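You operate a simulated robot arm through the tools that you are given. There is no shell and no other tool. Be economical: measure what you need, move in short steps, check, and stop when the job is done.

Carry out the task below with a simulated two-armed robot. There is one attempt and no reset: what you move stays moved.

Task
Pick up the test tile from the clear middle of the machine bench with one hand, pass it to the other hand and put it on the belt at the end stop.

It is judged by the outcome, as a careful person would: the job done as asked, and still so three seconds after it is handed in. It fails if anything else is knocked over, pushed out of place, dropped, spilled or broken.

Robot
Two 7-joint arms with two-finger parallel grippers on one trunk, on a base that drives. Base frame: it is fixed to the floor where the robot stands at the start and does not move with it; the origin is under the middle of the robot, x ahead of it, y to its left, z up; the surface under the hand at the start is at about z = 0.88. Readings come in m, degrees, newtons and seconds.
The left shoulder is at the start at [0.05, 0.187, 1.11], the right one opposite. With the tool pointing down near the work surface each hand reaches from about 0.1 to 0.66 m from the robot's upright axis, wherever it stands, measured 20 degrees to its own side. Places, roughly: belt at the end stop [-3.8, -1, 0.8]. Payload 3.43 kg a hand.
The tool frame of a hand sits at the grasp point between the pads (the TCP): z along the fingers, y along the line on which they close. The tips reach 0.03 m beyond it. The gripper opens to 0.094 m. The fingers are 0.028 m wide and 0.01 m thick; the gripper's body (0.05 by 0.096 m) begins 0.055 m behind the TCP.
Orientation is that of the tool frame in the base frame, as a unit quaternion [x, y, z, w]. With the fingers straight down and closing along the base's y, the tool's x points along the base's -x, its y along +y and its z along -z.

Tools
- The arms move only by the tool drive_tool. It takes "left_moves", "right_moves" or both (then of equal length, played together; a hand with none holds still); each is a list of rows, each a list of 7 numbers: the shift along the base's x, y, z in m, then the turn, a rotation vector about the base's x, y, z in degrees, then the finger opening in m, from 0 to 0.094. In form: [[dx, dy, dz, wx, wy, wz, fingers], ...]. A call has 1 to 10 rows; each row is the pose to reach, as a shift and turn from the pose commanded when the call began. Rows are played at 5 a second. More than 0.05 m and 8.6 degrees between two rows, or a gripper value outside its range, and nothing of the call is played. Where a pose cannot be reached the arm comes as near as it can. A force on the tool above 40 N (or 10 N above the force at the start of the call, whichever is more), or a blocked arm, ends the call early, and 0.2 s more pass. Each finger travels about 0.153 m/s and halts on what it meets, pressing with about 22 N; the grip force reading is that of the motor and also rises with nothing between the fingers. The clock runs only during rows and for 0.2 s after the last one: add rows that repeat a pose to give the fingers time. It gives the time, the measured TCP pose, the force on the tool (base axes), the opening and the grip force at its end, in the units of the frame above (readings bear some noise), with the torque about the TCP (base axes, N m) and any sound that the robot's microphone picked up, and new pictures: "show" is both (left out), scene, wrist or none (wrist: the cameras of the hands that moved).
- Cameras (640 x 400 px; columns grow to the right, rows downward): "scene" is now at [0.1486, -0.0187, 1.291]; the picture's right is [-0.19, -0.98, 0.00], its down [-0.39, 0.07, -0.92] and it looks along [0.90, -0.17, -0.39] (base axes); focal length 268 px, centre (320, 200). "left" rides on the left gripper at [0.076, -0.014, -0.103] in its tool frame; the picture's right is [0.18, 0.98, 0.00], its down [-0.75, 0.14, -0.64] and it looks along [-0.63, 0.12, 0.77] (tool axes); focal length 243 px, centre (320, 200). "right" rides on the right gripper at [0.076, 0.014, -0.102] in its tool frame; the picture's right is [-0.18, 0.98, 0.00], its down [-0.75, -0.14, -0.64] and it looks along [-0.63, -0.12, 0.77] (tool axes); focal length 243 px, centre (320, 200). There is no depth. A picture from a camera that has moved, and an enlarged one, comes with that camera's place and axes in the base frame and with its lens.
- raise_lower(by): slides the trunk up (or, below 0, down) by that many m; the arms and the scene camera ride with it, the base frame stays. It gives what a move gives, with no picture.
- base_move(legs): drives the robot by 1 to 6 legs, each [ahead, left, turn to the left] in m, m and degrees, along the robot's own axes; the way and the turn of a leg run together, so that a leg with both is an arc; at most 1.5 m and 180 degrees a leg. The arms and the cameras ride along, it lands a little off, and it stops where it bumps. It gives what a move gives, and a new picture of the scene camera.
- head_to(pan, tilt): turns the head with the scene camera to pan (to the left, within 80 degrees either way) and tilt (down, from -29 to 69), counted from straight ahead of the robot. It gives what a move gives, and a new picture of the scene camera.
- zoom(camera, box): a new picture of the part [left, top, right, bottom] of that camera's present view, enlarged. The clock stands still meanwhile.
- sign_off(): hands the job in; it is judged then, once.

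Go step by step. Nothing tells you exact positions but the pictures and the camera data: compare them with the known pose of the tool, close in by small moves and look again before you grip or let go. The budget is 120 turns and 260 pictures, counting those below and the enlarged ones. Unless the task says otherwise, let go and move clear before handing in.

The tools are called after "Emit:" by a JSON object that holds its "method" and its "body". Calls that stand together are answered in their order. drive_tool: Moves the arms, as the interface text tells. Its arguments: {"type":"object","properties":{"left_moves":{"type":"array","items":{"type":"array","items":{"type":"number"}}},"right_moves":{"type":"array","items":{"type":"array","items":{"type":"number"}}},"show":{"type":"string","enum":["both","scene","wrist","none"]}},"required":[]} The other tools are called the same way: raise_lower (by) slides the trunk up or down; base_move (legs) drives the base; head_to (pan, tilt) turns the head that bears the scene camera; zoom (camera, box) takes an enlarged picture of a part of a camera's view; sign_off () hands the job in.

At the start:

```text
time: 0.0
left_ee_pos: [0.4496, 0.0873, 1.1128]
left_tcp_rot: [0.001, 1.0, 0.0, 0.0]
left_ft_force: [0.6, -0.3, -0.5]
left_torque: [0.01, -0.02, 0.01]
left_grip_width: 0.0939
left_grasp_force: 0.0
right_ee_pos: [0.4248, -0.3754, 1.152]
right_tcp_rot: [0.001, 1.0, 0.0, 0.0]
right_ft_force: [0.5, 0.4, -0.3]
right_torque: [0.03, -0.02, -0.02]
right_grip_width: 0.0937
right_grasp_force: 0.1
trunk travel left (down, up): [-0.325, 0.107]
robot x, y, heading: [0.0009, 0.0011, 0.2]
head pan, tilt: [-10.9, 23.2]
```

scene: 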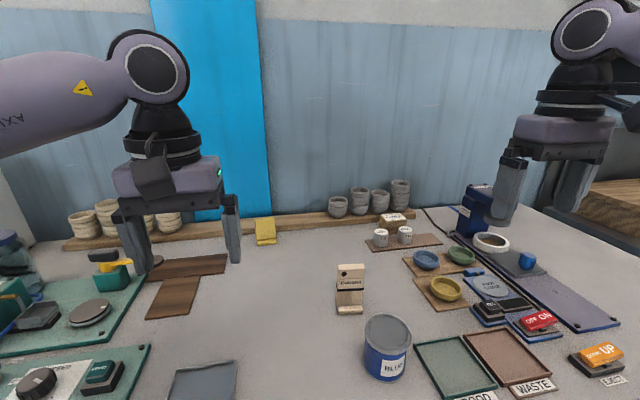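
right: 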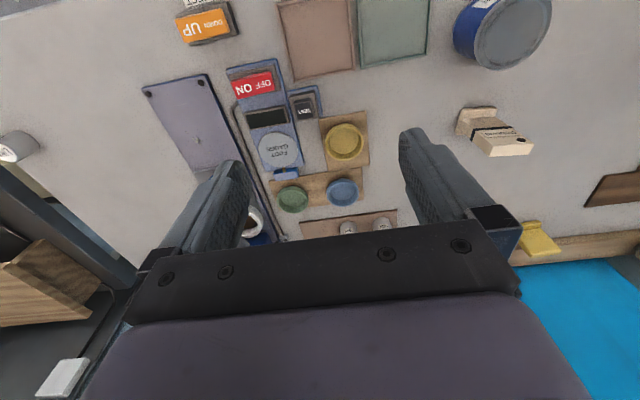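
left: 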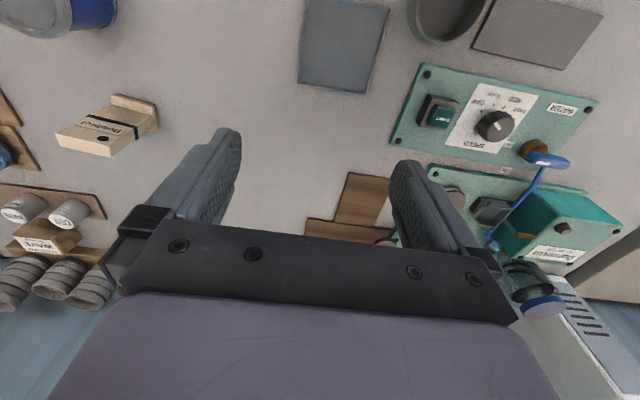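

I see a bench with many items; the tan labelled block in the clear middle is probably the test tile. I zoom in to check.

Emit:
{"method": "zoom", "body": {"camera": "scene", "box": [290, 230, 450, 330]}}

Emit:
{"method": "zoom", "body": {"camera": "right", "box": [420, 80, 580, 180]}}

Emit:
{"method": "zoom", "body": {"camera": "left", "box": [30, 70, 190, 170]}}

Emit:
{"method": "head_to", "body": {"pan": 0, "tilt": 50}}

```text
4.00 times, centred on (370, 280) of scene
camera zoom: at [0.1486, -0.0187, 1.291], right [-0.19, -0.98, 0.0], down [-0.39, 0.07, -0.92], along [0.9, -0.17, -0.39], focal length 1070 px, centre (120, -120)
```

zoom: 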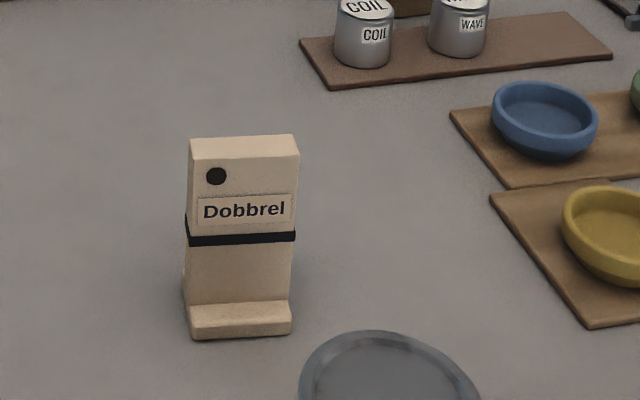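

```text
4.00 times, centred on (500, 130) of right
camera zoom: at [0.3508, -0.3609, 1.2529], right [0.19, 0.98, 0.0], down [0.75, -0.14, 0.64], along [0.63, -0.12, -0.77], focal length 970 px, centre (-400, 480)
```

zoom: 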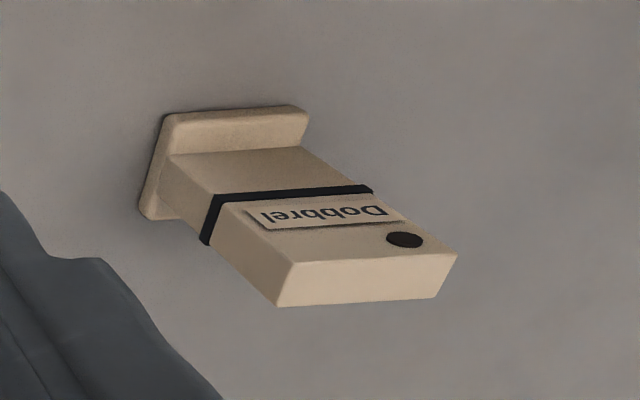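

```text
4.00 times, centred on (110, 120) of left
camera zoom: at [0.3751, 0.0721, 1.2142], right [-0.18, 0.98, 0.0], down [0.75, 0.14, 0.64], along [0.63, 0.12, -0.77], focal length 970 px, centre (1160, 520)
```

zoom: 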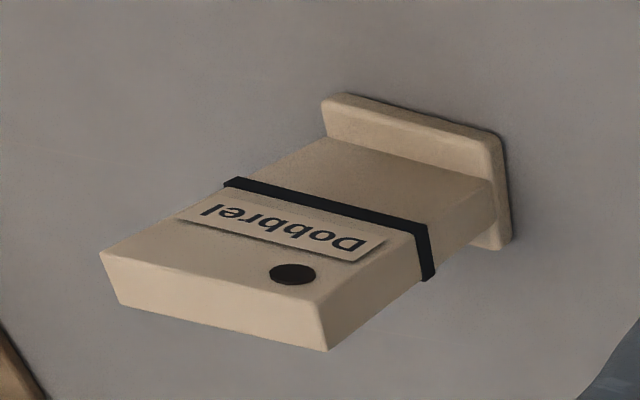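

```text
time: 0.9
left_ee_pos: [0.4503, 0.0872, 1.1125]
left_tcp_rot: [0.0, 1.0, 0.0, 0.0]
left_ft_force: [0.0, 0.5, 1.0]
left_torque: [0.0, -0.02, 0.02]
left_grip_width: 0.0942
left_grasp_force: 0.0
right_ee_pos: [0.4267, -0.3761, 1.1513]
right_tcp_rot: [0.001, 1.0, -0.001, 0.0]
right_ft_force: [0.7, 0.4, -1.0]
right_torque: [0.02, -0.02, -0.02]
right_grip_width: 0.0943
right_grasp_force: 0.0
trunk travel left (down, up): [-0.325, 0.107]
robot x, y, heading: [-0.0042, 0.0043, 0.0]
head pan, tilt: [0.0, 50.0]
camera scene: at [0.1347, -0.0012, 1.2507], right [0.0, -1.0, 0.0], down [-0.77, 0.0, -0.64], along [0.64, 0.0, -0.77], focal length 268 px, centre (320, 200)
```

scene: 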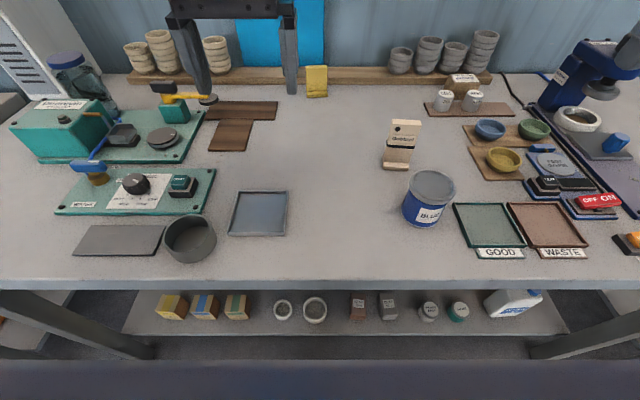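

The tile is the standing "Dobbrel" piece at about x 0.53, y −0.15. Before picking I look around to see the floor and belt.

Emit:
{"method": "head_to", "body": {"pan": -80, "tilt": 15}}

Emit:
{"method": "head_to", "body": {"pan": 80, "tilt": 15}}

```text
time: 2.4
left_ee_pos: [0.4514, 0.087, 1.1116]
left_tcp_rot: [0.001, 1.0, 0.0, 0.001]
left_ft_force: [0.3, 0.7, -0.2]
left_torque: [-0.01, 0.03, -0.02]
left_grip_width: 0.0938
left_grasp_force: 0.1
right_ee_pos: [0.4257, -0.3752, 1.152]
right_tcp_rot: [0.001, 1.0, 0.001, 0.0]
right_ft_force: [0.6, 0.1, 0.5]
right_torque: [0.01, -0.01, -0.01]
right_grip_width: 0.094
right_grasp_force: 0.0
trunk travel left (down, up): [-0.325, 0.107]
robot x, y, heading: [-0.0037, 0.0007, 0.1]
head pan, tilt: [-80.0, 15.0]
camera scene: at [0.074, -0.0932, 1.3043], right [-0.98, -0.17, 0.0], down [-0.05, 0.26, -0.97], along [0.17, -0.95, -0.26], focal length 268 px, centre (320, 200)
```

scene: 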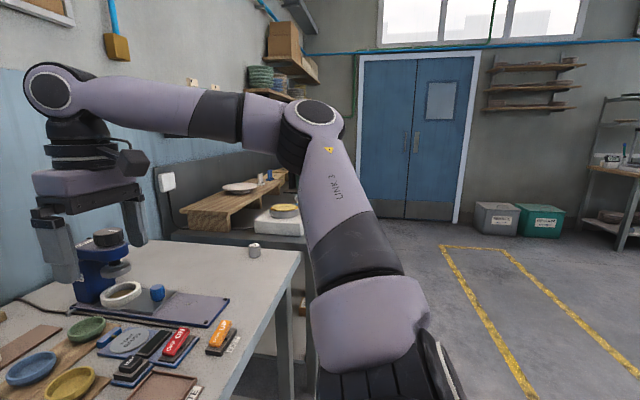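

```text
time: 4.9
left_ee_pos: [0.4504, 0.0868, 1.111]
left_tcp_rot: [0.0, 1.0, 0.001, -0.001]
left_ft_force: [-0.5, 0.2, -0.1]
left_torque: [0.04, 0.01, 0.06]
left_grip_width: 0.0939
left_grasp_force: 0.0
right_ee_pos: [0.4251, -0.3756, 1.1524]
right_tcp_rot: [0.001, 1.0, 0.0, 0.0]
right_ft_force: [0.0, 0.1, 0.7]
right_torque: [-0.01, -0.01, -0.02]
right_grip_width: 0.0937
right_grasp_force: 0.1
trunk travel left (down, up): [-0.325, 0.107]
robot x, y, heading: [-0.0015, -0.0008, 0.1]
head pan, tilt: [80.0, 15.0]
camera scene: at [0.074, 0.0908, 1.3043], right [0.98, -0.17, 0.0], down [-0.05, -0.25, -0.97], along [0.17, 0.95, -0.26], focal length 268 px, centre (320, 200)
```

scene: 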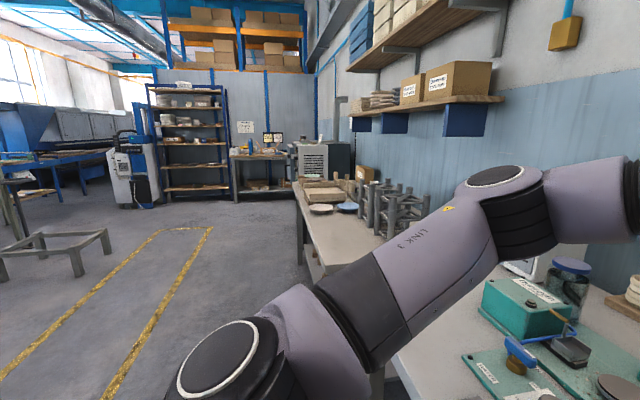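

The floor behind seems clear. I back off from the bench and turn half-way to view the belt.

Emit:
{"method": "base_move", "body": {"legs": [[-0.7, 0, 0], [0, 0, 100]]}}

```text
time: 12.9
left_ee_pos: [-0.8467, 0.4366, 1.1121]
left_tcp_rot: [0.752, -0.659, 0.0, 0.0]
left_ft_force: [0.4, -0.4, 0.8]
left_torque: [0.0, -0.01, 0.02]
left_grip_width: 0.0939
left_grasp_force: 0.0
right_ee_pos: [-0.3849, 0.4741, 1.1525]
right_tcp_rot: [0.751, -0.66, 0.0, 0.0]
right_ft_force: [-0.1, -0.4, -0.8]
right_torque: [-0.01, 0.01, 0.02]
right_grip_width: 0.0941
right_grasp_force: 0.1
trunk travel left (down, up): [-0.325, 0.107]
robot x, y, heading: [-0.7066, 0.001, 97.3]
head pan, tilt: [80.0, 15.0]
camera scene: at [-0.8029, 0.0627, 1.3043], right [0.04, 1.0, 0.0], down [0.26, -0.01, -0.97], along [-0.96, 0.04, -0.26], focal length 268 px, centre (320, 200)
```

scene: 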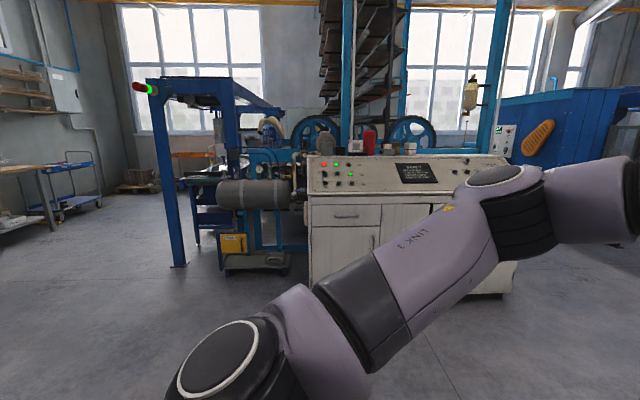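

The belt end should be around pixel (213,174), inside the blue frame. I zoom there.

Emit:
{"method": "zoom", "body": {"camera": "scene", "box": [140, 90, 332, 210]}}

Emit:
{"method": "base_move", "body": {"legs": [[0, 0, 85]]}}

Emit:
{"method": "head_to", "body": {"pan": 20, "tilt": 10}}

```text
3.33 times, centred on (236, 150) of scene
camera zoom: at [-0.8029, 0.0627, 1.3043], right [0.04, 1.0, 0.0], down [0.26, -0.01, -0.97], along [-0.96, 0.04, -0.26], focal length 892 px, centre (600, 367)
```

zoom: 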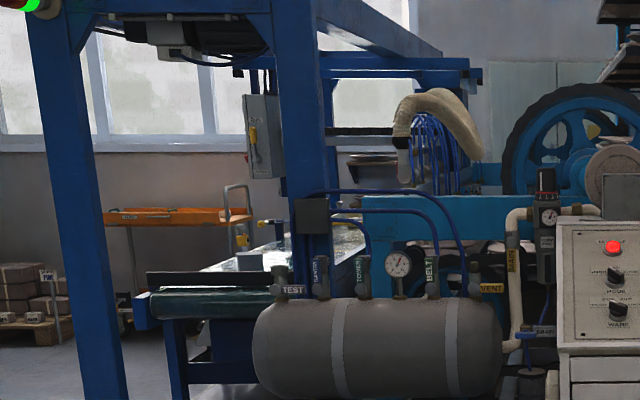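

```text
time: 16.9
left_ee_pos: [-1.15, -0.0938, 1.1119]
left_tcp_rot: [1.0, 0.011, 0.0, 0.0]
left_ft_force: [-0.4, 0.7, 0.7]
left_torque: [-0.01, 0.0, -0.02]
left_grip_width: 0.0941
left_grasp_force: 0.1
right_ee_pos: [-1.1332, 0.3689, 1.1517]
right_tcp_rot: [1.0, 0.01, 0.0, 0.0]
right_ft_force: [0.4, -0.3, 0.1]
right_torque: [0.0, 0.03, -0.01]
right_grip_width: 0.094
right_grasp_force: 0.1
trunk travel left (down, up): [-0.325, 0.107]
robot x, y, heading: [-0.7012, 0.0026, -179.0]
head pan, tilt: [80.0, 15.0]
camera scene: at [-0.7747, -0.0928, 1.3043], right [-0.99, 0.15, 0.0], down [0.04, 0.26, -0.97], along [-0.15, -0.95, -0.26], focal length 268 px, centre (320, 200)
```

scene: 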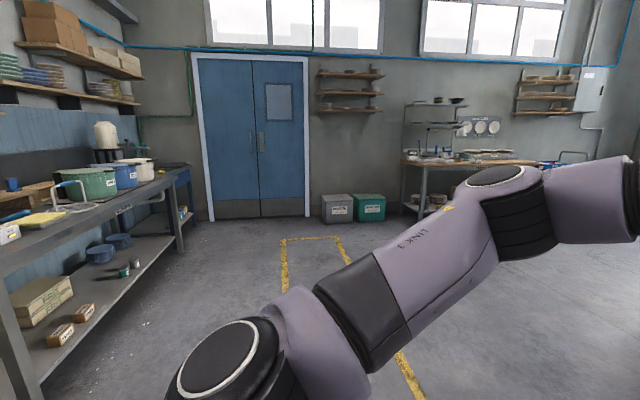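

```text
time: 18.1
left_ee_pos: [-1.1501, -0.0935, 1.1113]
left_tcp_rot: [1.0, 0.011, 0.0, 0.0]
left_ft_force: [-0.6, -1.0, -0.2]
left_torque: [-0.01, 0.03, -0.02]
left_grip_width: 0.0942
left_grasp_force: 0.1
right_ee_pos: [-1.1335, 0.3688, 1.1531]
right_tcp_rot: [1.0, 0.009, -0.001, 0.0]
right_ft_force: [0.2, 0.3, 0.3]
right_torque: [-0.01, 0.0, 0.0]
right_grip_width: 0.094
right_grasp_force: 0.2
trunk travel left (down, up): [-0.325, 0.107]
robot x, y, heading: [-0.7017, -0.0006, -178.9]
head pan, tilt: [20.0, 10.0]
camera scene: at [-0.847, -0.034, 1.3124], right [-0.36, 0.93, 0.0], down [0.16, 0.06, -0.98], along [-0.92, -0.36, -0.17], focal length 268 px, centre (320, 200)
```

scene: 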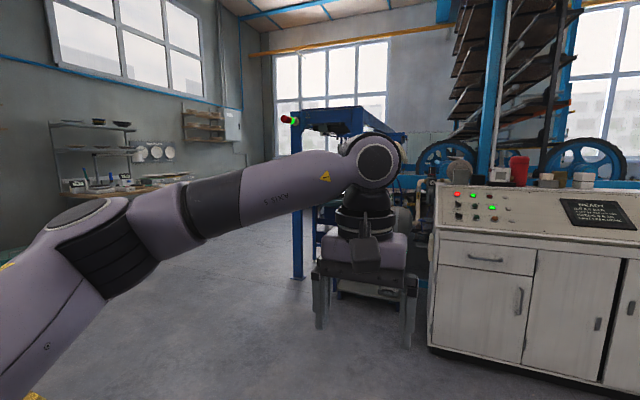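

The belt is behind the blue frame. I drive nearer diagonally over open floor to look at the end stop.

Emit:
{"method": "base_move", "body": {"legs": [[0.6, 0.9, 0], [0.4, 0.7, 0]]}}

Emit:
{"method": "head_to", "body": {"pan": -10, "tilt": 15}}

```text
time: 32.7
left_ee_pos: [-2.1227, -1.7168, 1.1115]
left_tcp_rot: [1.0, 0.008, 0.0, 0.0]
left_ft_force: [-0.1, -0.4, 0.3]
left_torque: [-0.03, -0.02, 0.01]
left_grip_width: 0.094
left_grasp_force: 0.0
right_ee_pos: [-2.1045, -1.2558, 1.1519]
right_tcp_rot: [1.0, 0.006, 0.0, 0.0]
right_ft_force: [-0.3, 0.2, 0.2]
right_torque: [-0.04, 0.0, 0.01]
right_grip_width: 0.094
right_grasp_force: 0.1
trunk travel left (down, up): [-0.325, 0.107]
robot x, y, heading: [-1.676, -1.6262, -178.9]
head pan, tilt: [20.0, 10.0]
camera scene: at [-1.8193, -1.659, 1.3124], right [-0.36, 0.93, 0.0], down [0.16, 0.06, -0.98], along [-0.92, -0.35, -0.17], focal length 268 px, centre (320, 200)
```

scene: 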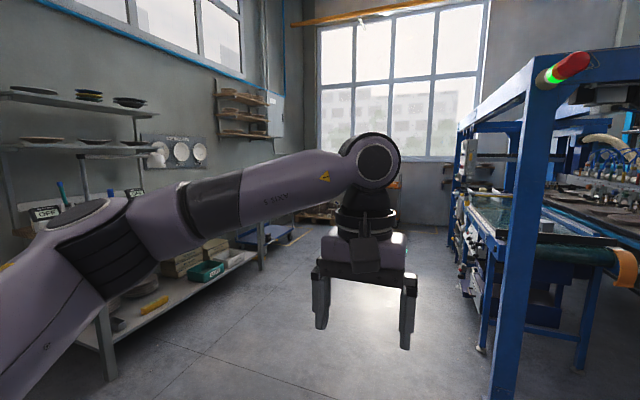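

```text
time: 33.7
left_ee_pos: [-2.123, -1.7172, 1.112]
left_tcp_rot: [1.0, 0.008, 0.0, 0.0]
left_ft_force: [-0.4, 0.0, 0.8]
left_torque: [-0.05, -0.01, -0.01]
left_grip_width: 0.0941
left_grasp_force: 0.0
right_ee_pos: [-2.1058, -1.2551, 1.152]
right_tcp_rot: [1.0, 0.007, 0.0, 0.0]
right_ft_force: [-0.4, 0.6, -0.2]
right_torque: [-0.01, 0.02, 0.01]
right_grip_width: 0.094
right_grasp_force: 0.0
trunk travel left (down, up): [-0.325, 0.107]
robot x, y, heading: [-1.6792, -1.6226, -179.1]
head pan, tilt: [-10.0, 15.0]
camera scene: at [-1.8246, -1.6111, 1.3043], right [0.16, 0.99, 0.0], down [0.26, -0.04, -0.97], along [-0.95, 0.15, -0.26], focal length 268 px, centre (320, 200)
```

scene: 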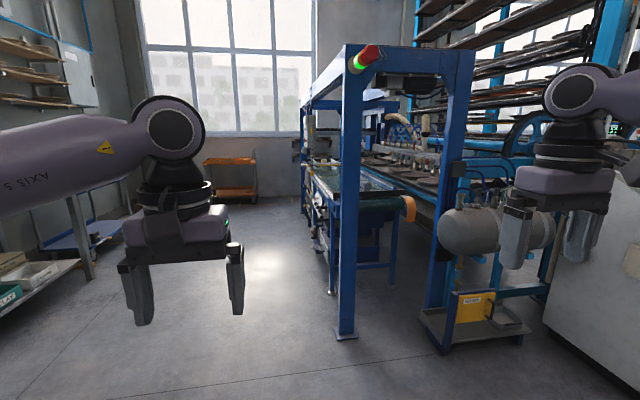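

Emit:
{"method": "zoom", "body": {"camera": "scene", "box": [290, 130, 482, 250]}}

```text
3.33 times, centred on (386, 190) of scene
camera zoom: at [-1.8246, -1.6111, 1.3043], right [0.16, 0.99, 0.0], down [0.26, -0.04, -0.97], along [-0.95, 0.15, -0.26], focal length 892 px, centre (100, 233)
```

zoom: 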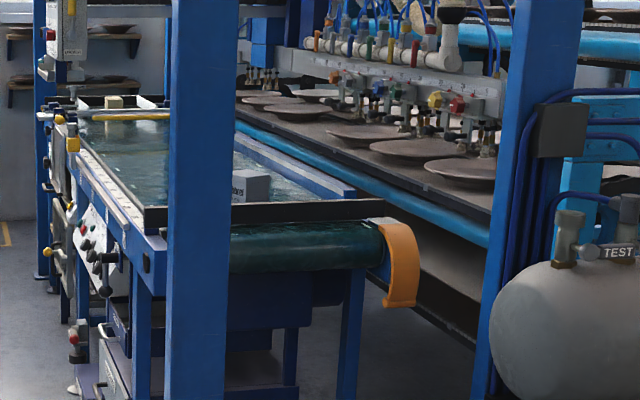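

The belt runs along x with a black end stop across its near end at x≈-3.6, a grey box on it beside the stop, and a frame in front. I drive to its open side (y≈-1.85) and look from there.

Emit:
{"method": "base_move", "body": {"legs": [[1.0, 0.25, 0], [1.0, 0, 0], [0, 0, -90]]}}

Emit:
{"method": "head_to", "body": {"pan": 0, "tilt": 35}}

```text
time: 47.5
left_ee_pos: [-3.7533, -1.4603, 1.1111]
left_tcp_rot: [0.715, -0.7, -0.001, 0.0]
left_ft_force: [0.0, 0.1, -0.2]
left_torque: [0.03, 0.01, -0.01]
left_grip_width: 0.0939
left_grasp_force: 0.1
right_ee_pos: [-3.2893, -1.4759, 1.1518]
right_tcp_rot: [0.714, -0.7, 0.0, 0.0]
right_ft_force: [0.8, -0.6, 0.5]
right_torque: [0.04, 0.0, -0.01]
right_grip_width: 0.0941
right_grasp_force: 0.1
trunk travel left (down, up): [-0.325, 0.107]
robot x, y, heading: [-3.6555, -1.9116, 91.1]
head pan, tilt: [-10.0, 15.0]
camera scene: at [-3.6443, -1.7593, 1.3043], right [0.99, -0.15, 0.0], down [-0.04, -0.26, -0.97], along [0.15, 0.95, -0.26], focal length 268 px, centre (320, 200)
```

scene: 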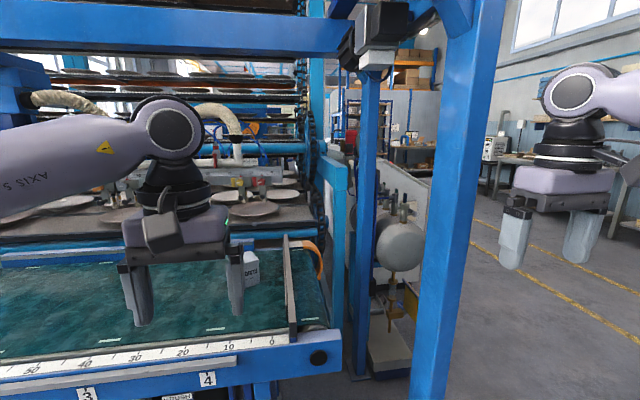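

```text
time: 48.4
left_ee_pos: [-3.7535, -1.46, 1.1118]
left_tcp_rot: [0.714, -0.7, -0.001, 0.0]
left_ft_force: [0.3, -0.5, -0.4]
left_torque: [0.01, -0.04, 0.02]
left_grip_width: 0.0939
left_grasp_force: 0.1
right_ee_pos: [-3.2907, -1.475, 1.1517]
right_tcp_rot: [0.714, -0.7, -0.001, 0.0]
right_ft_force: [0.3, 0.1, -0.7]
right_torque: [0.01, 0.01, 0.01]
right_grip_width: 0.094
right_grasp_force: 0.1
trunk travel left (down, up): [-0.325, 0.107]
robot x, y, heading: [-3.6561, -1.907, 91.1]
head pan, tilt: [0.0, 35.0]
camera scene: at [-3.6605, -1.7635, 1.2724], right [1.0, 0.02, 0.0], down [0.01, -0.57, -0.82], along [-0.02, 0.82, -0.57], focal length 268 px, centre (320, 200)
```

scene: 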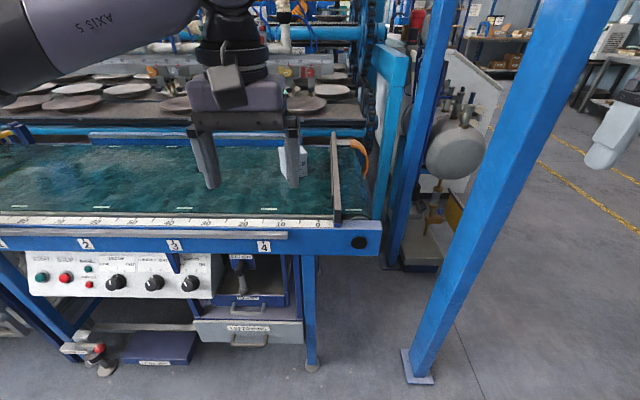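

Emit:
{"method": "zoom", "body": {"camera": "scene", "box": [200, 110, 400, 260]}}

Emit:
{"method": "zoom", "body": {"camera": "left", "box": [0, 0, 640, 400]}}

```text
2.67 times, centred on (300, 185) of scene
camera zoom: at [-3.6605, -1.7635, 1.2724], right [1.0, 0.02, 0.0], down [0.01, -0.57, -0.82], along [-0.02, 0.82, -0.57], focal length 713 px, centre (373, 240)
```

zoom: 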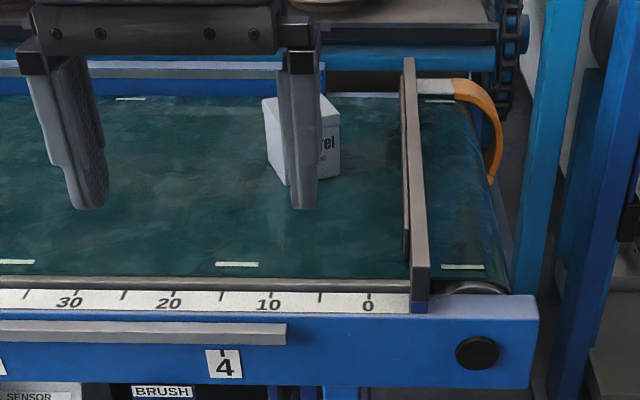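

```text
1.00 times, centred on (320, 200) of left (not enlarged: the box is as wide or as high as the picture)
camera zoom: at [-3.7358, -1.5365, 1.2141], right [-0.98, -0.2, 0.0], down [-0.16, 0.75, 0.64], along [-0.13, 0.63, -0.77], focal length 243 px, centre (320, 200)
```

zoom: 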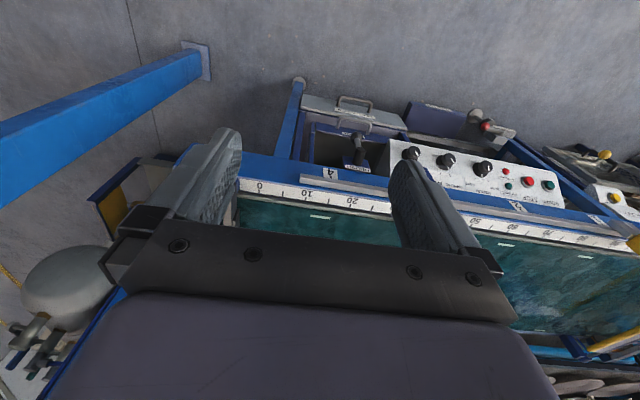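

The layout is clear: belt y≈-1.155…-0.68, end stop face at x≈-3.64, and a grey box at about (-3.77,-0.945) to keep clear of. I go back to the bench now.

Emit:
{"method": "base_move", "body": {"legs": [[0, -1.5, 0], [0, 0, -91], [0.7, 1.0, 0], [0.75, 0.9, 0]]}}

Emit:
{"method": "head_to", "body": {"pan": 0, "tilt": 40}}

```text
time: 82.0
left_ee_pos: [-0.2997, 0.1411, 1.1115]
left_tcp_rot: [-0.014, 1.0, 0.0, 0.0]
left_ft_force: [1.0, -0.1, 0.8]
left_torque: [-0.01, 0.01, 0.03]
left_grip_width: 0.0942
left_grasp_force: 0.1
right_ee_pos: [-0.313, -0.3222, 1.1517]
right_tcp_rot: [-0.014, 1.0, 0.001, 0.0]
right_ft_force: [0.5, -0.3, -1.1]
right_torque: [0.04, 0.0, -0.02]
right_grip_width: 0.0941
right_grasp_force: 0.1
trunk travel left (down, up): [-0.325, 0.107]
robot x, y, heading: [-0.7484, 0.0445, 1.8]
head pan, tilt: [0.0, 35.0]
camera scene: at [-0.6021, 0.0435, 1.2723], right [0.03, -1.0, 0.0], down [-0.57, -0.02, -0.82], along [0.82, 0.02, -0.57], focal length 268 px, centre (320, 200)
```

scene: 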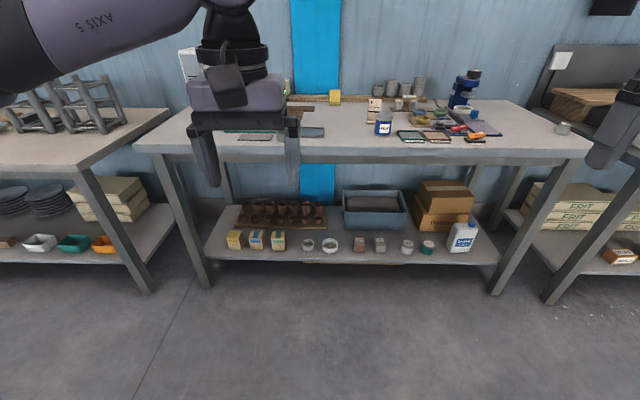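

```text
time: 82.7
left_ee_pos: [-0.3006, 0.1398, 1.112]
left_tcp_rot: [-0.014, 1.0, 0.0, 0.0]
left_ft_force: [-0.2, -0.6, -0.4]
left_torque: [0.06, -0.01, 0.0]
left_grip_width: 0.094
left_grasp_force: 0.1
right_ee_pos: [-0.312, -0.3235, 1.1513]
right_tcp_rot: [-0.013, 1.0, 0.001, 0.001]
right_ft_force: [0.0, -0.5, 0.0]
right_torque: [-0.02, -0.04, -0.02]
right_grip_width: 0.094
right_grasp_force: 0.0
trunk travel left (down, up): [-0.325, 0.107]
robot x, y, heading: [-0.7483, 0.0402, 1.7]
head pan, tilt: [0.0, 40.0]
camera scene: at [-0.6052, 0.0433, 1.2648], right [0.03, -1.0, 0.0], down [-0.64, -0.02, -0.77], along [0.77, 0.02, -0.64], focal length 268 px, centre (320, 200)
```

scene: 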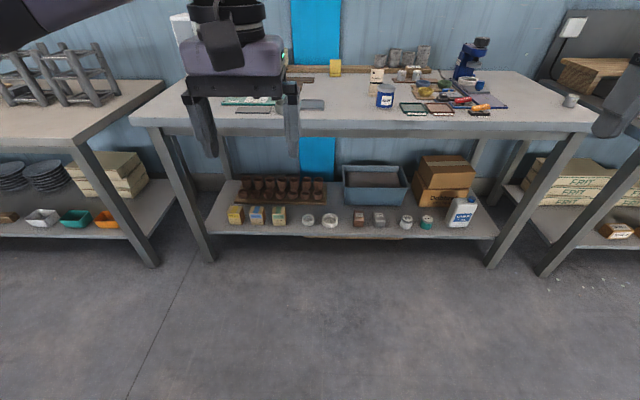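

Now, still in free space, I turn the right hand by +90° (to grip the tile's thickness from above) and start yawing the left.

Emit:
{"method": "drive_tool", "body": {"left_moves": [[0, 0.02, 0, 0, 0, 8.5, 0.094], [0, 0.04, 0, 0, 0, 17, 0.094], [0, 0.06, 0, 0, 0, 25.5, 0.094], [0, 0.08, 0, 0, 0, 34, 0.094], [0, 0.1, 0, 0, 0, 42.5, 0.094], [0, 0.12, 0, 0, 0, 51, 0.094], [0, 0.14, 0, 0, 0, 59.5, 0.094], [0, 0.15, 0, 0, 0, 68, 0.094], [0, 0.15, 0, 0, 0, 76.5, 0.094], [0, 0.15, 0, 0, 0, 85, 0.094]], "right_moves": [[0, 0, 0, 0, 0, 8.5, 0.094], [0, 0, 0, 0, 0, 17, 0.094], [0, 0, 0, 0, 0, 25.5, 0.094], [0, 0, 0, 0, 0, 34, 0.094], [0, 0, 0, 0, 0, 42.5, 0.094], [0, 0, 0, 0, 0, 51, 0.094], [0, 0, 0, 0, 0, 59.5, 0.094], [0, 0, 0, 0, 0, 68, 0.094], [0, 0, 0, 0, 0, 76.5, 0.094], [0, 0, 0, 0, 0, 85, 0.094]], "show": "scene"}}

Emit:
{"method": "drive_tool", "body": {"left_moves": [[0, 0, 0, -8.5, 0, 0, 0.094], [0, 0, 0, -17, 0, 0, 0.094], [0, 0, 0, -25.5, 0, 0, 0.094], [0, 0, 0, -34, 0, 0, 0.094], [0, 0, 0, -42.5, 0, 0, 0.094], [0, 0, 0, -51, 0, 0, 0.094], [0, 0, 0, -59.5, 0, 0, 0.094], [0, 0, 0, -68, 0, 0, 0.094], [0, 0, 0, -75, 0, 0, 0.094]], "show": "scene"}}

```text
time: 84.9
left_ee_pos: [-0.3014, 0.2896, 1.1112]
left_tcp_rot: [-0.687, 0.726, 0.0, 0.0]
left_ft_force: [-0.3, -0.2, -0.5]
left_torque: [0.01, 0.03, -0.01]
left_grip_width: 0.0939
left_grasp_force: 0.0
right_ee_pos: [-0.3123, -0.3229, 1.1523]
right_tcp_rot: [-0.686, 0.728, 0.0, -0.001]
right_ft_force: [0.1, 1.1, -0.4]
right_torque: [-0.01, -0.04, -0.02]
right_grip_width: 0.0939
right_grasp_force: 0.0
trunk travel left (down, up): [-0.325, 0.107]
robot x, y, heading: [-0.7449, 0.0438, 1.4]
head pan, tilt: [0.0, 40.0]
camera scene: at [-0.6052, 0.0433, 1.2648], right [0.03, -1.0, 0.0], down [-0.64, -0.02, -0.77], along [0.77, 0.02, -0.64], focal length 268 px, centre (320, 200)
```

scene: 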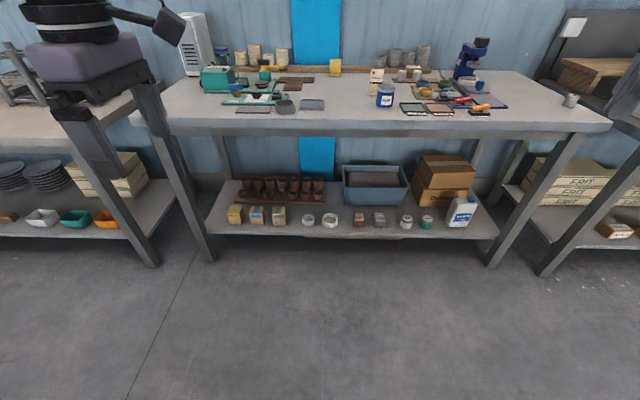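

```text
time: 86.9
left_ee_pos: [-0.3, 0.2902, 1.1118]
left_tcp_rot: [-0.544, 0.576, -0.444, -0.418]
left_ft_force: [-0.1, 0.2, 0.0]
left_torque: [-0.01, 0.02, -0.02]
left_grip_width: 0.094
left_grasp_force: 0.0
right_ee_pos: [-0.3132, -0.3229, 1.1513]
right_tcp_rot: [-0.686, 0.728, 0.0, 0.0]
right_ft_force: [-0.4, 0.3, 0.5]
right_torque: [-0.04, -0.02, 0.0]
right_grip_width: 0.0935
right_grasp_force: 0.1
trunk travel left (down, up): [-0.325, 0.107]
robot x, y, heading: [-0.7485, 0.0447, 1.7]
head pan, tilt: [0.0, 40.0]
camera scene: at [-0.6052, 0.0434, 1.2648], right [0.03, -1.0, 0.0], down [-0.64, -0.02, -0.77], along [0.77, 0.02, -0.64], focal length 268 px, centre (320, 200)
```

scene: 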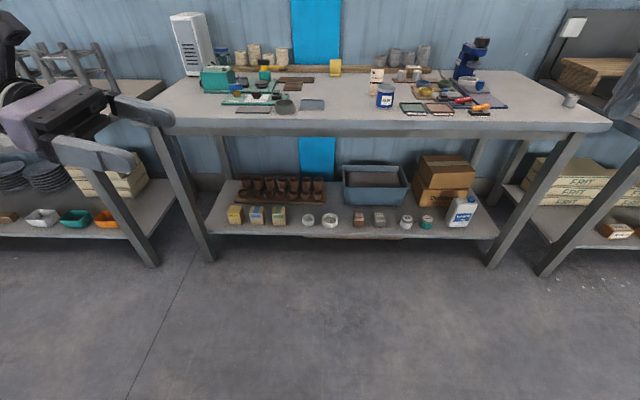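

Orientation works. I lift and draw back the left hand, then drive up to the bench.

Emit:
{"method": "drive_tool", "body": {"left_moves": [[-0.04, 0, 0.03, 0, 0, 0, 0.094], [-0.08, 0.0, 0.06, 0, 0, 0, 0.094], [-0.12, 0.0, 0.09, 0, 0, 0, 0.094], [-0.14, 0.0, 0.12, 0, 0, 0, 0.094]], "show": "none"}}

Emit:
{"method": "base_move", "body": {"legs": [[0.735, -0.07, -1.6]]}}

```text
time: 87.9
left_ee_pos: [-0.4414, 0.2893, 1.2325]
left_tcp_rot: [-0.544, 0.577, -0.443, -0.417]
left_ft_force: [-0.4, 0.2, 0.0]
left_torque: [0.01, 0.02, 0.01]
left_grip_width: 0.0939
left_grasp_force: 0.0
right_ee_pos: [-0.311, -0.3232, 1.1517]
right_tcp_rot: [-0.685, 0.728, 0.0, 0.0]
right_ft_force: [0.1, 0.2, -0.1]
right_torque: [0.01, 0.01, 0.02]
right_grip_width: 0.0939
right_grasp_force: 0.0
trunk travel left (down, up): [-0.325, 0.107]
robot x, y, heading: [-0.7486, 0.0419, 1.7]
head pan, tilt: [0.0, 40.0]
```

```text
time: 91.9
left_ee_pos: [0.3103, 0.2193, 1.2313]
left_tcp_rot: [-0.536, 0.586, -0.436, -0.424]
left_ft_force: [-0.1, 0.3, 1.1]
left_torque: [0.02, -0.01, 0.0]
left_grip_width: 0.094
left_grasp_force: 0.0
right_ee_pos: [0.4215, -0.3976, 1.1512]
right_tcp_rot: [-0.674, 0.739, -0.001, 0.0]
right_ft_force: [0.5, -1.0, 0.1]
right_torque: [0.01, 0.01, 0.0]
right_grip_width: 0.0941
right_grasp_force: 0.2
trunk travel left (down, up): [-0.325, 0.107]
robot x, y, heading: [-0.0026, -0.02, -0.1]
head pan, tilt: [0.0, 40.0]
camera scene: at [0.1398, -0.0219, 1.2647], right [0.0, -1.0, 0.0], down [-0.64, 0.0, -0.77], along [0.77, 0.0, -0.64], focal length 268 px, centre (320, 200)
```

scene: 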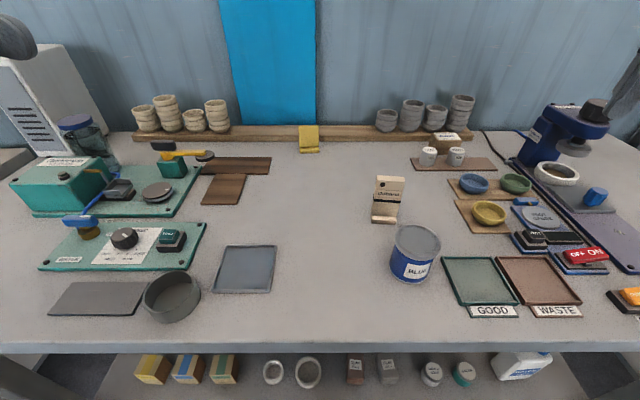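

Emit:
{"method": "zoom", "body": {"camera": "scene", "box": [348, 165, 444, 235]}}

```text
5.71 times, centred on (396, 200) of scene
camera zoom: at [0.1398, -0.0219, 1.2647], right [0.0, -1.0, 0.0], down [-0.64, 0.0, -0.77], along [0.77, 0.0, -0.64], focal length 1528 px, centre (-114, 200)
```

zoom: 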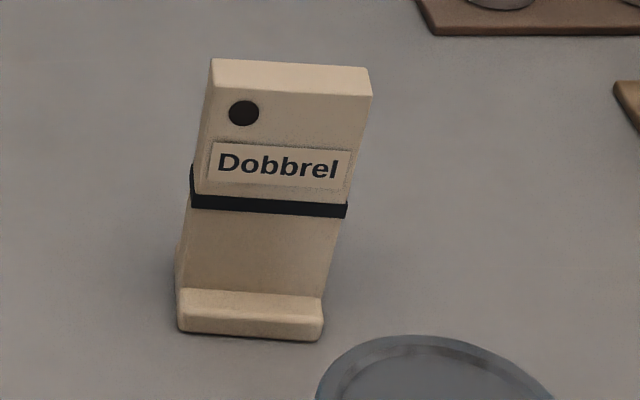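

Tile centre estimated at (0.549, −0.154), top z≈0.975, turned about −6°, so the right hand's yaw already nearly fits. I move it above the tile.

Emit:
{"method": "drive_tool", "body": {"right_moves": [[0.021, 0.04, 0, 0, 0, -1.3, 0.094], [0.042, 0.08, 0, 0, 0, -1.3, 0.094], [0.063, 0.12, 0, 0, 0, -1.3, 0.094], [0.085, 0.16, 0, 0, 0, -1.3, 0.094], [0.106, 0.2, 0, 0, 0, -1.3, 0.094], [0.1275, 0.244, 0, 0, 0, -1.3, 0.094], [0.1275, 0.244, -0.04, 0, 0, -1.3, 0.094], [0.1275, 0.244, -0.07, 0, 0, -1.3, 0.094], [0.1275, 0.244, -0.07, 0, 0, -1.3, 0.094]]}}

```text
time: 93.9
left_ee_pos: [0.3119, 0.2194, 1.2313]
left_tcp_rot: [-0.536, 0.585, -0.437, -0.423]
left_ft_force: [1.1, 0.1, 0.6]
left_torque: [0.0, -0.01, -0.01]
left_grip_width: 0.0941
left_grasp_force: 0.0
right_ee_pos: [0.4859, -0.2166, 1.067]
right_tcp_rot: [-0.665, 0.747, 0.0, 0.001]
right_ft_force: [-0.1, 0.1, -0.6]
right_torque: [-0.04, 0.01, -0.02]
right_grip_width: 0.0942
right_grasp_force: 0.1
right hand out of reach, approached as far as the arm can: row 4, 5, 6, 7, 8, 9
trunk travel left (down, up): [-0.325, 0.107]
robot x, y, heading: [-0.0031, -0.0183, -0.1]
head pan, tilt: [0.0, 40.0]
camera scene: at [0.1396, -0.0222, 1.2648], right [0.0, -1.0, 0.0], down [-0.64, 0.0, -0.77], along [0.77, 0.0, -0.64], focal length 268 px, centre (320, 200)
camera right: at [0.4634, -0.2903, 1.168], right [-0.96, 0.29, 0.0], down [0.23, 0.73, 0.64], along [0.19, 0.61, -0.77], focal length 243 px, centre (320, 200)
```

scene: 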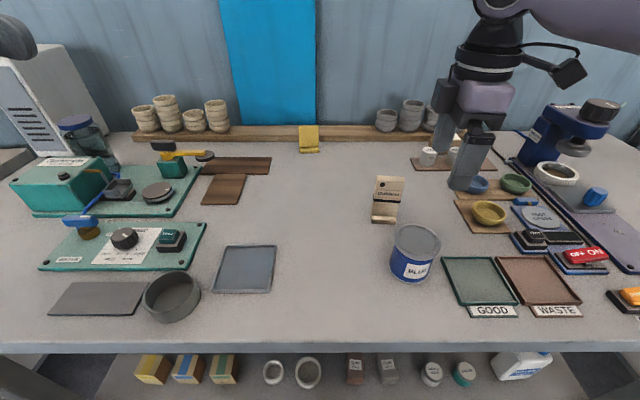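
right: 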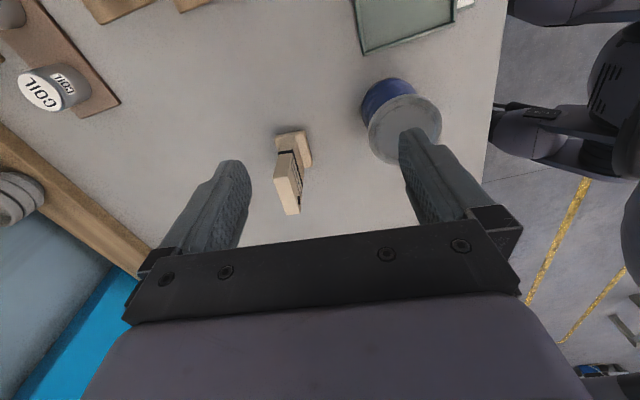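

The arm ran out of reach there. I shift the base a little forward and left so the tile sits better for the right hand.

Emit:
{"method": "drive_tool", "body": {"right_moves": [[0, -0.02, 0.04, 0, 0, 0, 0.094], [0, -0.04, 0.05, 0, 0, 0, 0.094]], "show": "none"}}

Emit:
{"method": "base_move", "body": {"legs": [[0.07, 0.06, 0]]}}

```text
time: 94.5
left_ee_pos: [0.3111, 0.218, 1.2317]
left_tcp_rot: [-0.535, 0.585, -0.437, -0.424]
left_ft_force: [-0.8, -0.2, 0.3]
left_torque: [-0.01, -0.03, -0.03]
left_grip_width: 0.0943
left_grasp_force: 0.1
right_ee_pos: [0.4828, -0.2559, 1.119]
right_tcp_rot: [-0.666, 0.746, 0.0, 0.001]
right_ft_force: [1.2, 0.1, 0.4]
right_torque: [0.0, -0.04, -0.01]
right_grip_width: 0.0942
right_grasp_force: 0.1
trunk travel left (down, up): [-0.325, 0.107]
robot x, y, heading: [-0.0053, -0.0181, -0.0]
head pan, tilt: [0.0, 40.0]
```

```text
time: 95.8
left_ee_pos: [0.3749, 0.2751, 1.2302]
left_tcp_rot: [-0.534, 0.587, -0.436, -0.425]
left_ft_force: [0.0, 0.1, -0.3]
left_torque: [0.02, -0.03, -0.02]
left_grip_width: 0.0939
left_grasp_force: 0.1
right_ee_pos: [0.5463, -0.1996, 1.1171]
right_tcp_rot: [-0.664, 0.748, 0.0, 0.0]
right_ft_force: [0.6, 0.8, 0.1]
right_torque: [0.07, 0.0, 0.0]
right_grip_width: 0.0941
right_grasp_force: 0.1
trunk travel left (down, up): [-0.325, 0.107]
robot x, y, heading: [0.0621, 0.0392, -0.3]
head pan, tilt: [0.0, 40.0]
stopped in leg 1: the robot was blocked; the commanded pose is now the measured one
camera scene: at [0.2035, 0.0347, 1.2648], right [-0.01, -1.0, 0.0], down [-0.64, 0.01, -0.77], along [0.77, -0.01, -0.64], focal length 268 px, centre (320, 200)
```

scene: 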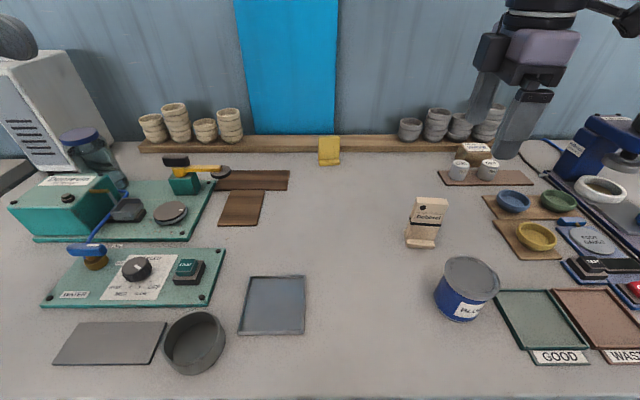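

The base just touched the bench; nothing shifted. I ease back 1 cm and re-measure the tile.

Emit:
{"method": "base_move", "body": {"legs": [[-0.01, 0, 0]]}}

Emit:
{"method": "zoom", "body": {"camera": "scene", "box": [380, 185, 476, 255]}}

Emit:
{"method": "zoom", "body": {"camera": "right", "box": [0, 0, 640, 400]}}

```text
time: 96.6
left_ee_pos: [0.3661, 0.2749, 1.232]
left_tcp_rot: [-0.533, 0.587, -0.436, -0.426]
left_ft_force: [-0.1, -1.1, 0.8]
left_torque: [-0.01, 0.01, -0.01]
left_grip_width: 0.094
left_grasp_force: 0.0
right_ee_pos: [0.5363, -0.1988, 1.1187]
right_tcp_rot: [-0.664, 0.748, 0.0, 0.0]
right_ft_force: [0.2, -0.2, 0.9]
right_torque: [-0.01, 0.0, -0.01]
right_grip_width: 0.0939
right_grasp_force: 0.1
trunk travel left (down, up): [-0.325, 0.107]
robot x, y, heading: [0.0505, 0.033, -0.5]
head pan, tilt: [0.0, 40.0]
camera scene: at [0.1935, 0.0351, 1.2649], right [-0.01, -1.0, 0.0], down [-0.64, 0.0, -0.77], along [0.77, -0.01, -0.64], focal length 268 px, centre (320, 200)
```

scene: 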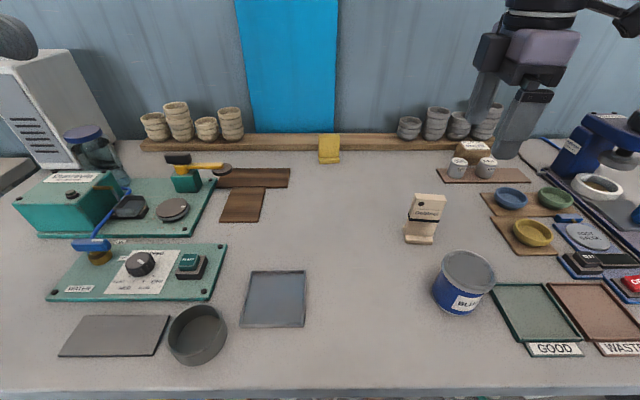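

```text
5.71 times, centred on (428, 220) of scene
camera zoom: at [0.1935, 0.0351, 1.2649], right [-0.01, -1.0, 0.0], down [-0.64, 0.0, -0.77], along [0.77, -0.01, -0.64], focal length 1528 px, centre (-297, 86)
```

zoom: 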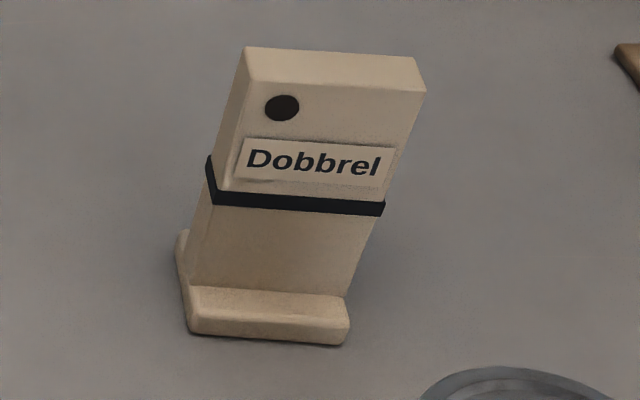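

```text
1.00 times, centred on (320, 200) of right (not enlarged: the box is as wide or as high as the picture)
camera zoom: at [0.514, -0.2723, 1.2189], right [-0.95, 0.3, 0.0], down [0.23, 0.73, 0.64], along [0.19, 0.61, -0.77], focal length 243 px, centre (320, 200)
```

zoom: 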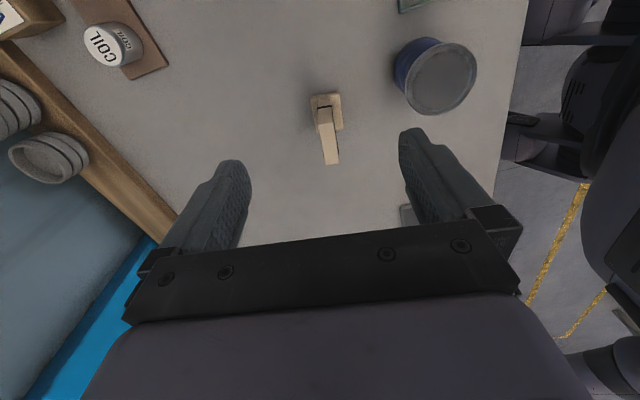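

Measurement agrees: tile body centre about (0.547,−0.153). I move above it and look.

Emit:
{"method": "drive_tool", "body": {"right_moves": [[0.005, 0.023, 0, 0, 0, 0, 0.094], [0.011, 0.046, -0.0, 0, 0, 0, 0.094], [0.011, 0.046, -0.03, 0, 0, 0, 0.094], [0.011, 0.046, -0.06, 0, 0, 0, 0.094], [0.011, 0.046, -0.06, 0, 0, 0, 0.094]]}}

Emit:
{"method": "zoom", "body": {"camera": "right", "box": [240, 80, 400, 180]}}

Emit:
{"method": "zoom", "body": {"camera": "scene", "box": [360, 130, 480, 250]}}

```text
time: 97.8
left_ee_pos: [0.3666, 0.2749, 1.2312]
left_tcp_rot: [-0.534, 0.587, -0.435, -0.426]
left_ft_force: [0.3, -0.1, 0.0]
left_torque: [-0.01, 0.01, 0.02]
left_grip_width: 0.0941
left_grasp_force: 0.1
right_ee_pos: [0.5406, -0.1611, 1.0563]
right_tcp_rot: [-0.664, 0.748, 0.0, 0.001]
right_ft_force: [-0.1, -0.6, -0.4]
right_torque: [0.01, -0.02, 0.01]
right_grip_width: 0.0941
right_grasp_force: 0.0
right hand out of reach, approached as far as the arm can: row 1, 2, 3, 4, 5
trunk travel left (down, up): [-0.325, 0.107]
robot x, y, heading: [0.0552, 0.0399, -0.2]
head pan, tilt: [0.0, 40.0]
camera scene: at [0.194, 0.035, 1.2648], right [-0.01, -1.0, 0.0], down [-0.64, 0.0, -0.77], along [0.77, -0.01, -0.64], focal length 268 px, centre (320, 200)
camera right: at [0.5184, -0.2342, 1.1576], right [-0.95, 0.3, 0.0], down [0.23, 0.73, 0.64], along [0.19, 0.61, -0.77], focal length 243 px, centre (320, 200)
```

scene: 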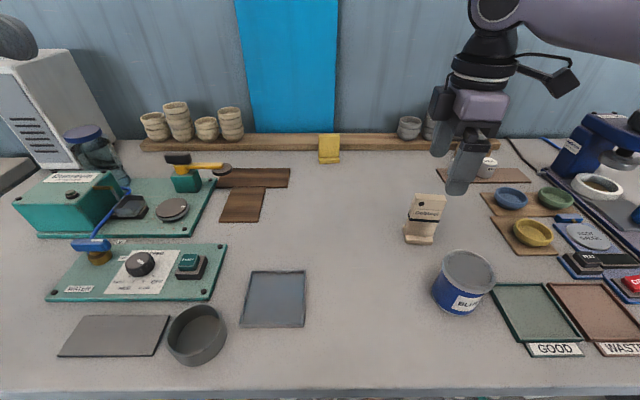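
right: 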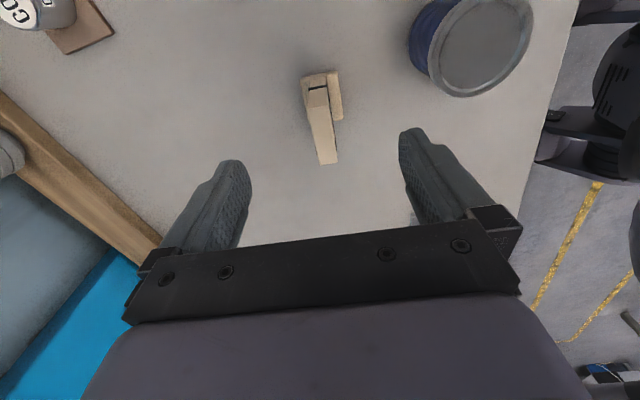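

```text
4.00 times, centred on (320, 130) of right
camera zoom: at [0.5184, -0.2342, 1.1576], right [-0.95, 0.3, 0.0], down [0.23, 0.73, 0.64], along [0.19, 0.61, -0.77], focal length 970 px, centre (320, 480)
```

zoom: 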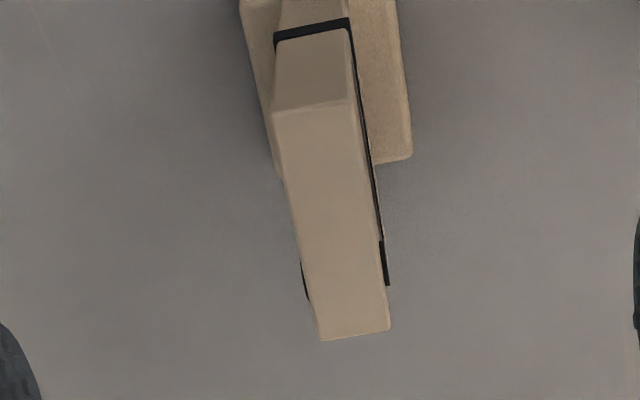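

```text
3.33 times, centred on (420, 190) of scene
camera zoom: at [0.194, 0.035, 1.2648], right [-0.01, -1.0, 0.0], down [-0.64, 0.0, -0.77], along [0.77, -0.01, -0.64], focal length 892 px, centre (-13, 233)
```

zoom: 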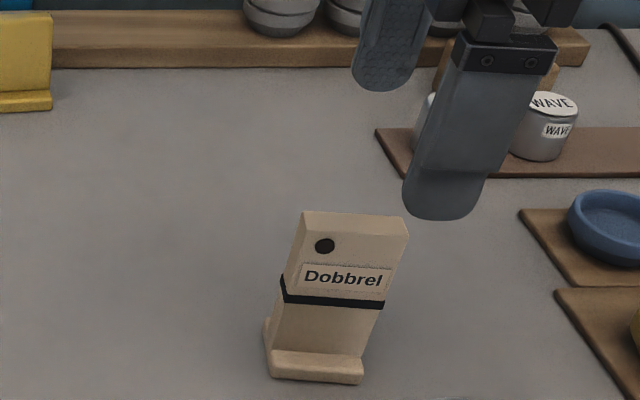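

Wrist view: tile top centre ≈(0.540,−0.151), so x is right and y is 1 cm short because of the wrist's limit. I nudge the base 1 cm left and go down in steps.

Emit:
{"method": "base_move", "body": {"legs": [[0, 0.012, 0]]}}

Emit:
{"method": "drive_tool", "body": {"right_moves": [[0, 0, -0.005, 0, 0, 0, 0.094], [0, 0, -0.01, 0, 0, 0, 0.094]], "show": "wrist"}}

```text
time: 98.6
left_ee_pos: [0.3669, 0.2895, 1.2311]
left_tcp_rot: [-0.534, 0.586, -0.436, -0.426]
left_ft_force: [0.8, -1.0, 0.3]
left_torque: [-0.04, -0.01, 0.0]
left_grip_width: 0.0941
left_grasp_force: 0.1
right_ee_pos: [0.5423, -0.1485, 1.0569]
right_tcp_rot: [-0.664, 0.747, 0.0, 0.001]
right_ft_force: [0.1, 1.0, 1.0]
right_torque: [0.0, 0.01, 0.0]
right_grip_width: 0.0942
right_grasp_force: 0.0
trunk travel left (down, up): [-0.325, 0.107]
robot x, y, heading: [0.0514, 0.0484, -0.2]
head pan, tilt: [0.0, 40.0]
camera scene: at [0.1941, 0.0476, 1.2648], right [-0.01, -1.0, 0.0], down [-0.64, 0.0, -0.77], along [0.77, -0.01, -0.64], focal length 268 px, centre (320, 200)
```

scene: 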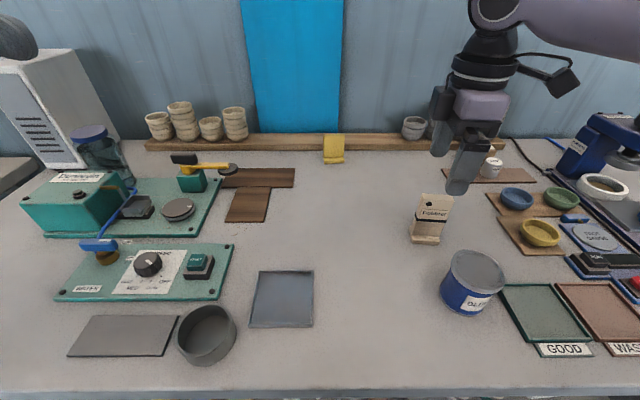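

```text
time: 99.2
left_ee_pos: [0.3666, 0.2879, 1.2314]
left_tcp_rot: [-0.534, 0.586, -0.436, -0.425]
left_ft_force: [0.5, 0.3, 1.3]
left_torque: [-0.03, 0.0, 0.04]
left_grip_width: 0.0939
left_grasp_force: 0.0
right_ee_pos: [0.54, -0.148, 1.0457]
right_tcp_rot: [-0.664, 0.747, 0.0, 0.0]
right_ft_force: [0.5, 0.1, -0.1]
right_torque: [0.0, -0.02, 0.0]
right_grip_width: 0.094
right_grasp_force: 0.1
trunk travel left (down, up): [-0.325, 0.107]
robot x, y, heading: [0.0491, 0.0475, -0.3]
head pan, tilt: [0.0, 40.0]
camera right: at [0.5186, -0.2223, 1.1474], right [-0.95, 0.3, 0.0], down [0.23, 0.73, 0.64], along [0.19, 0.61, -0.77], focal length 243 px, centre (320, 200)
```

right: 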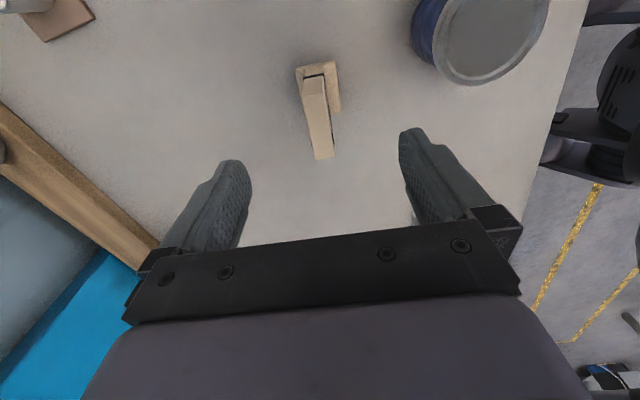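

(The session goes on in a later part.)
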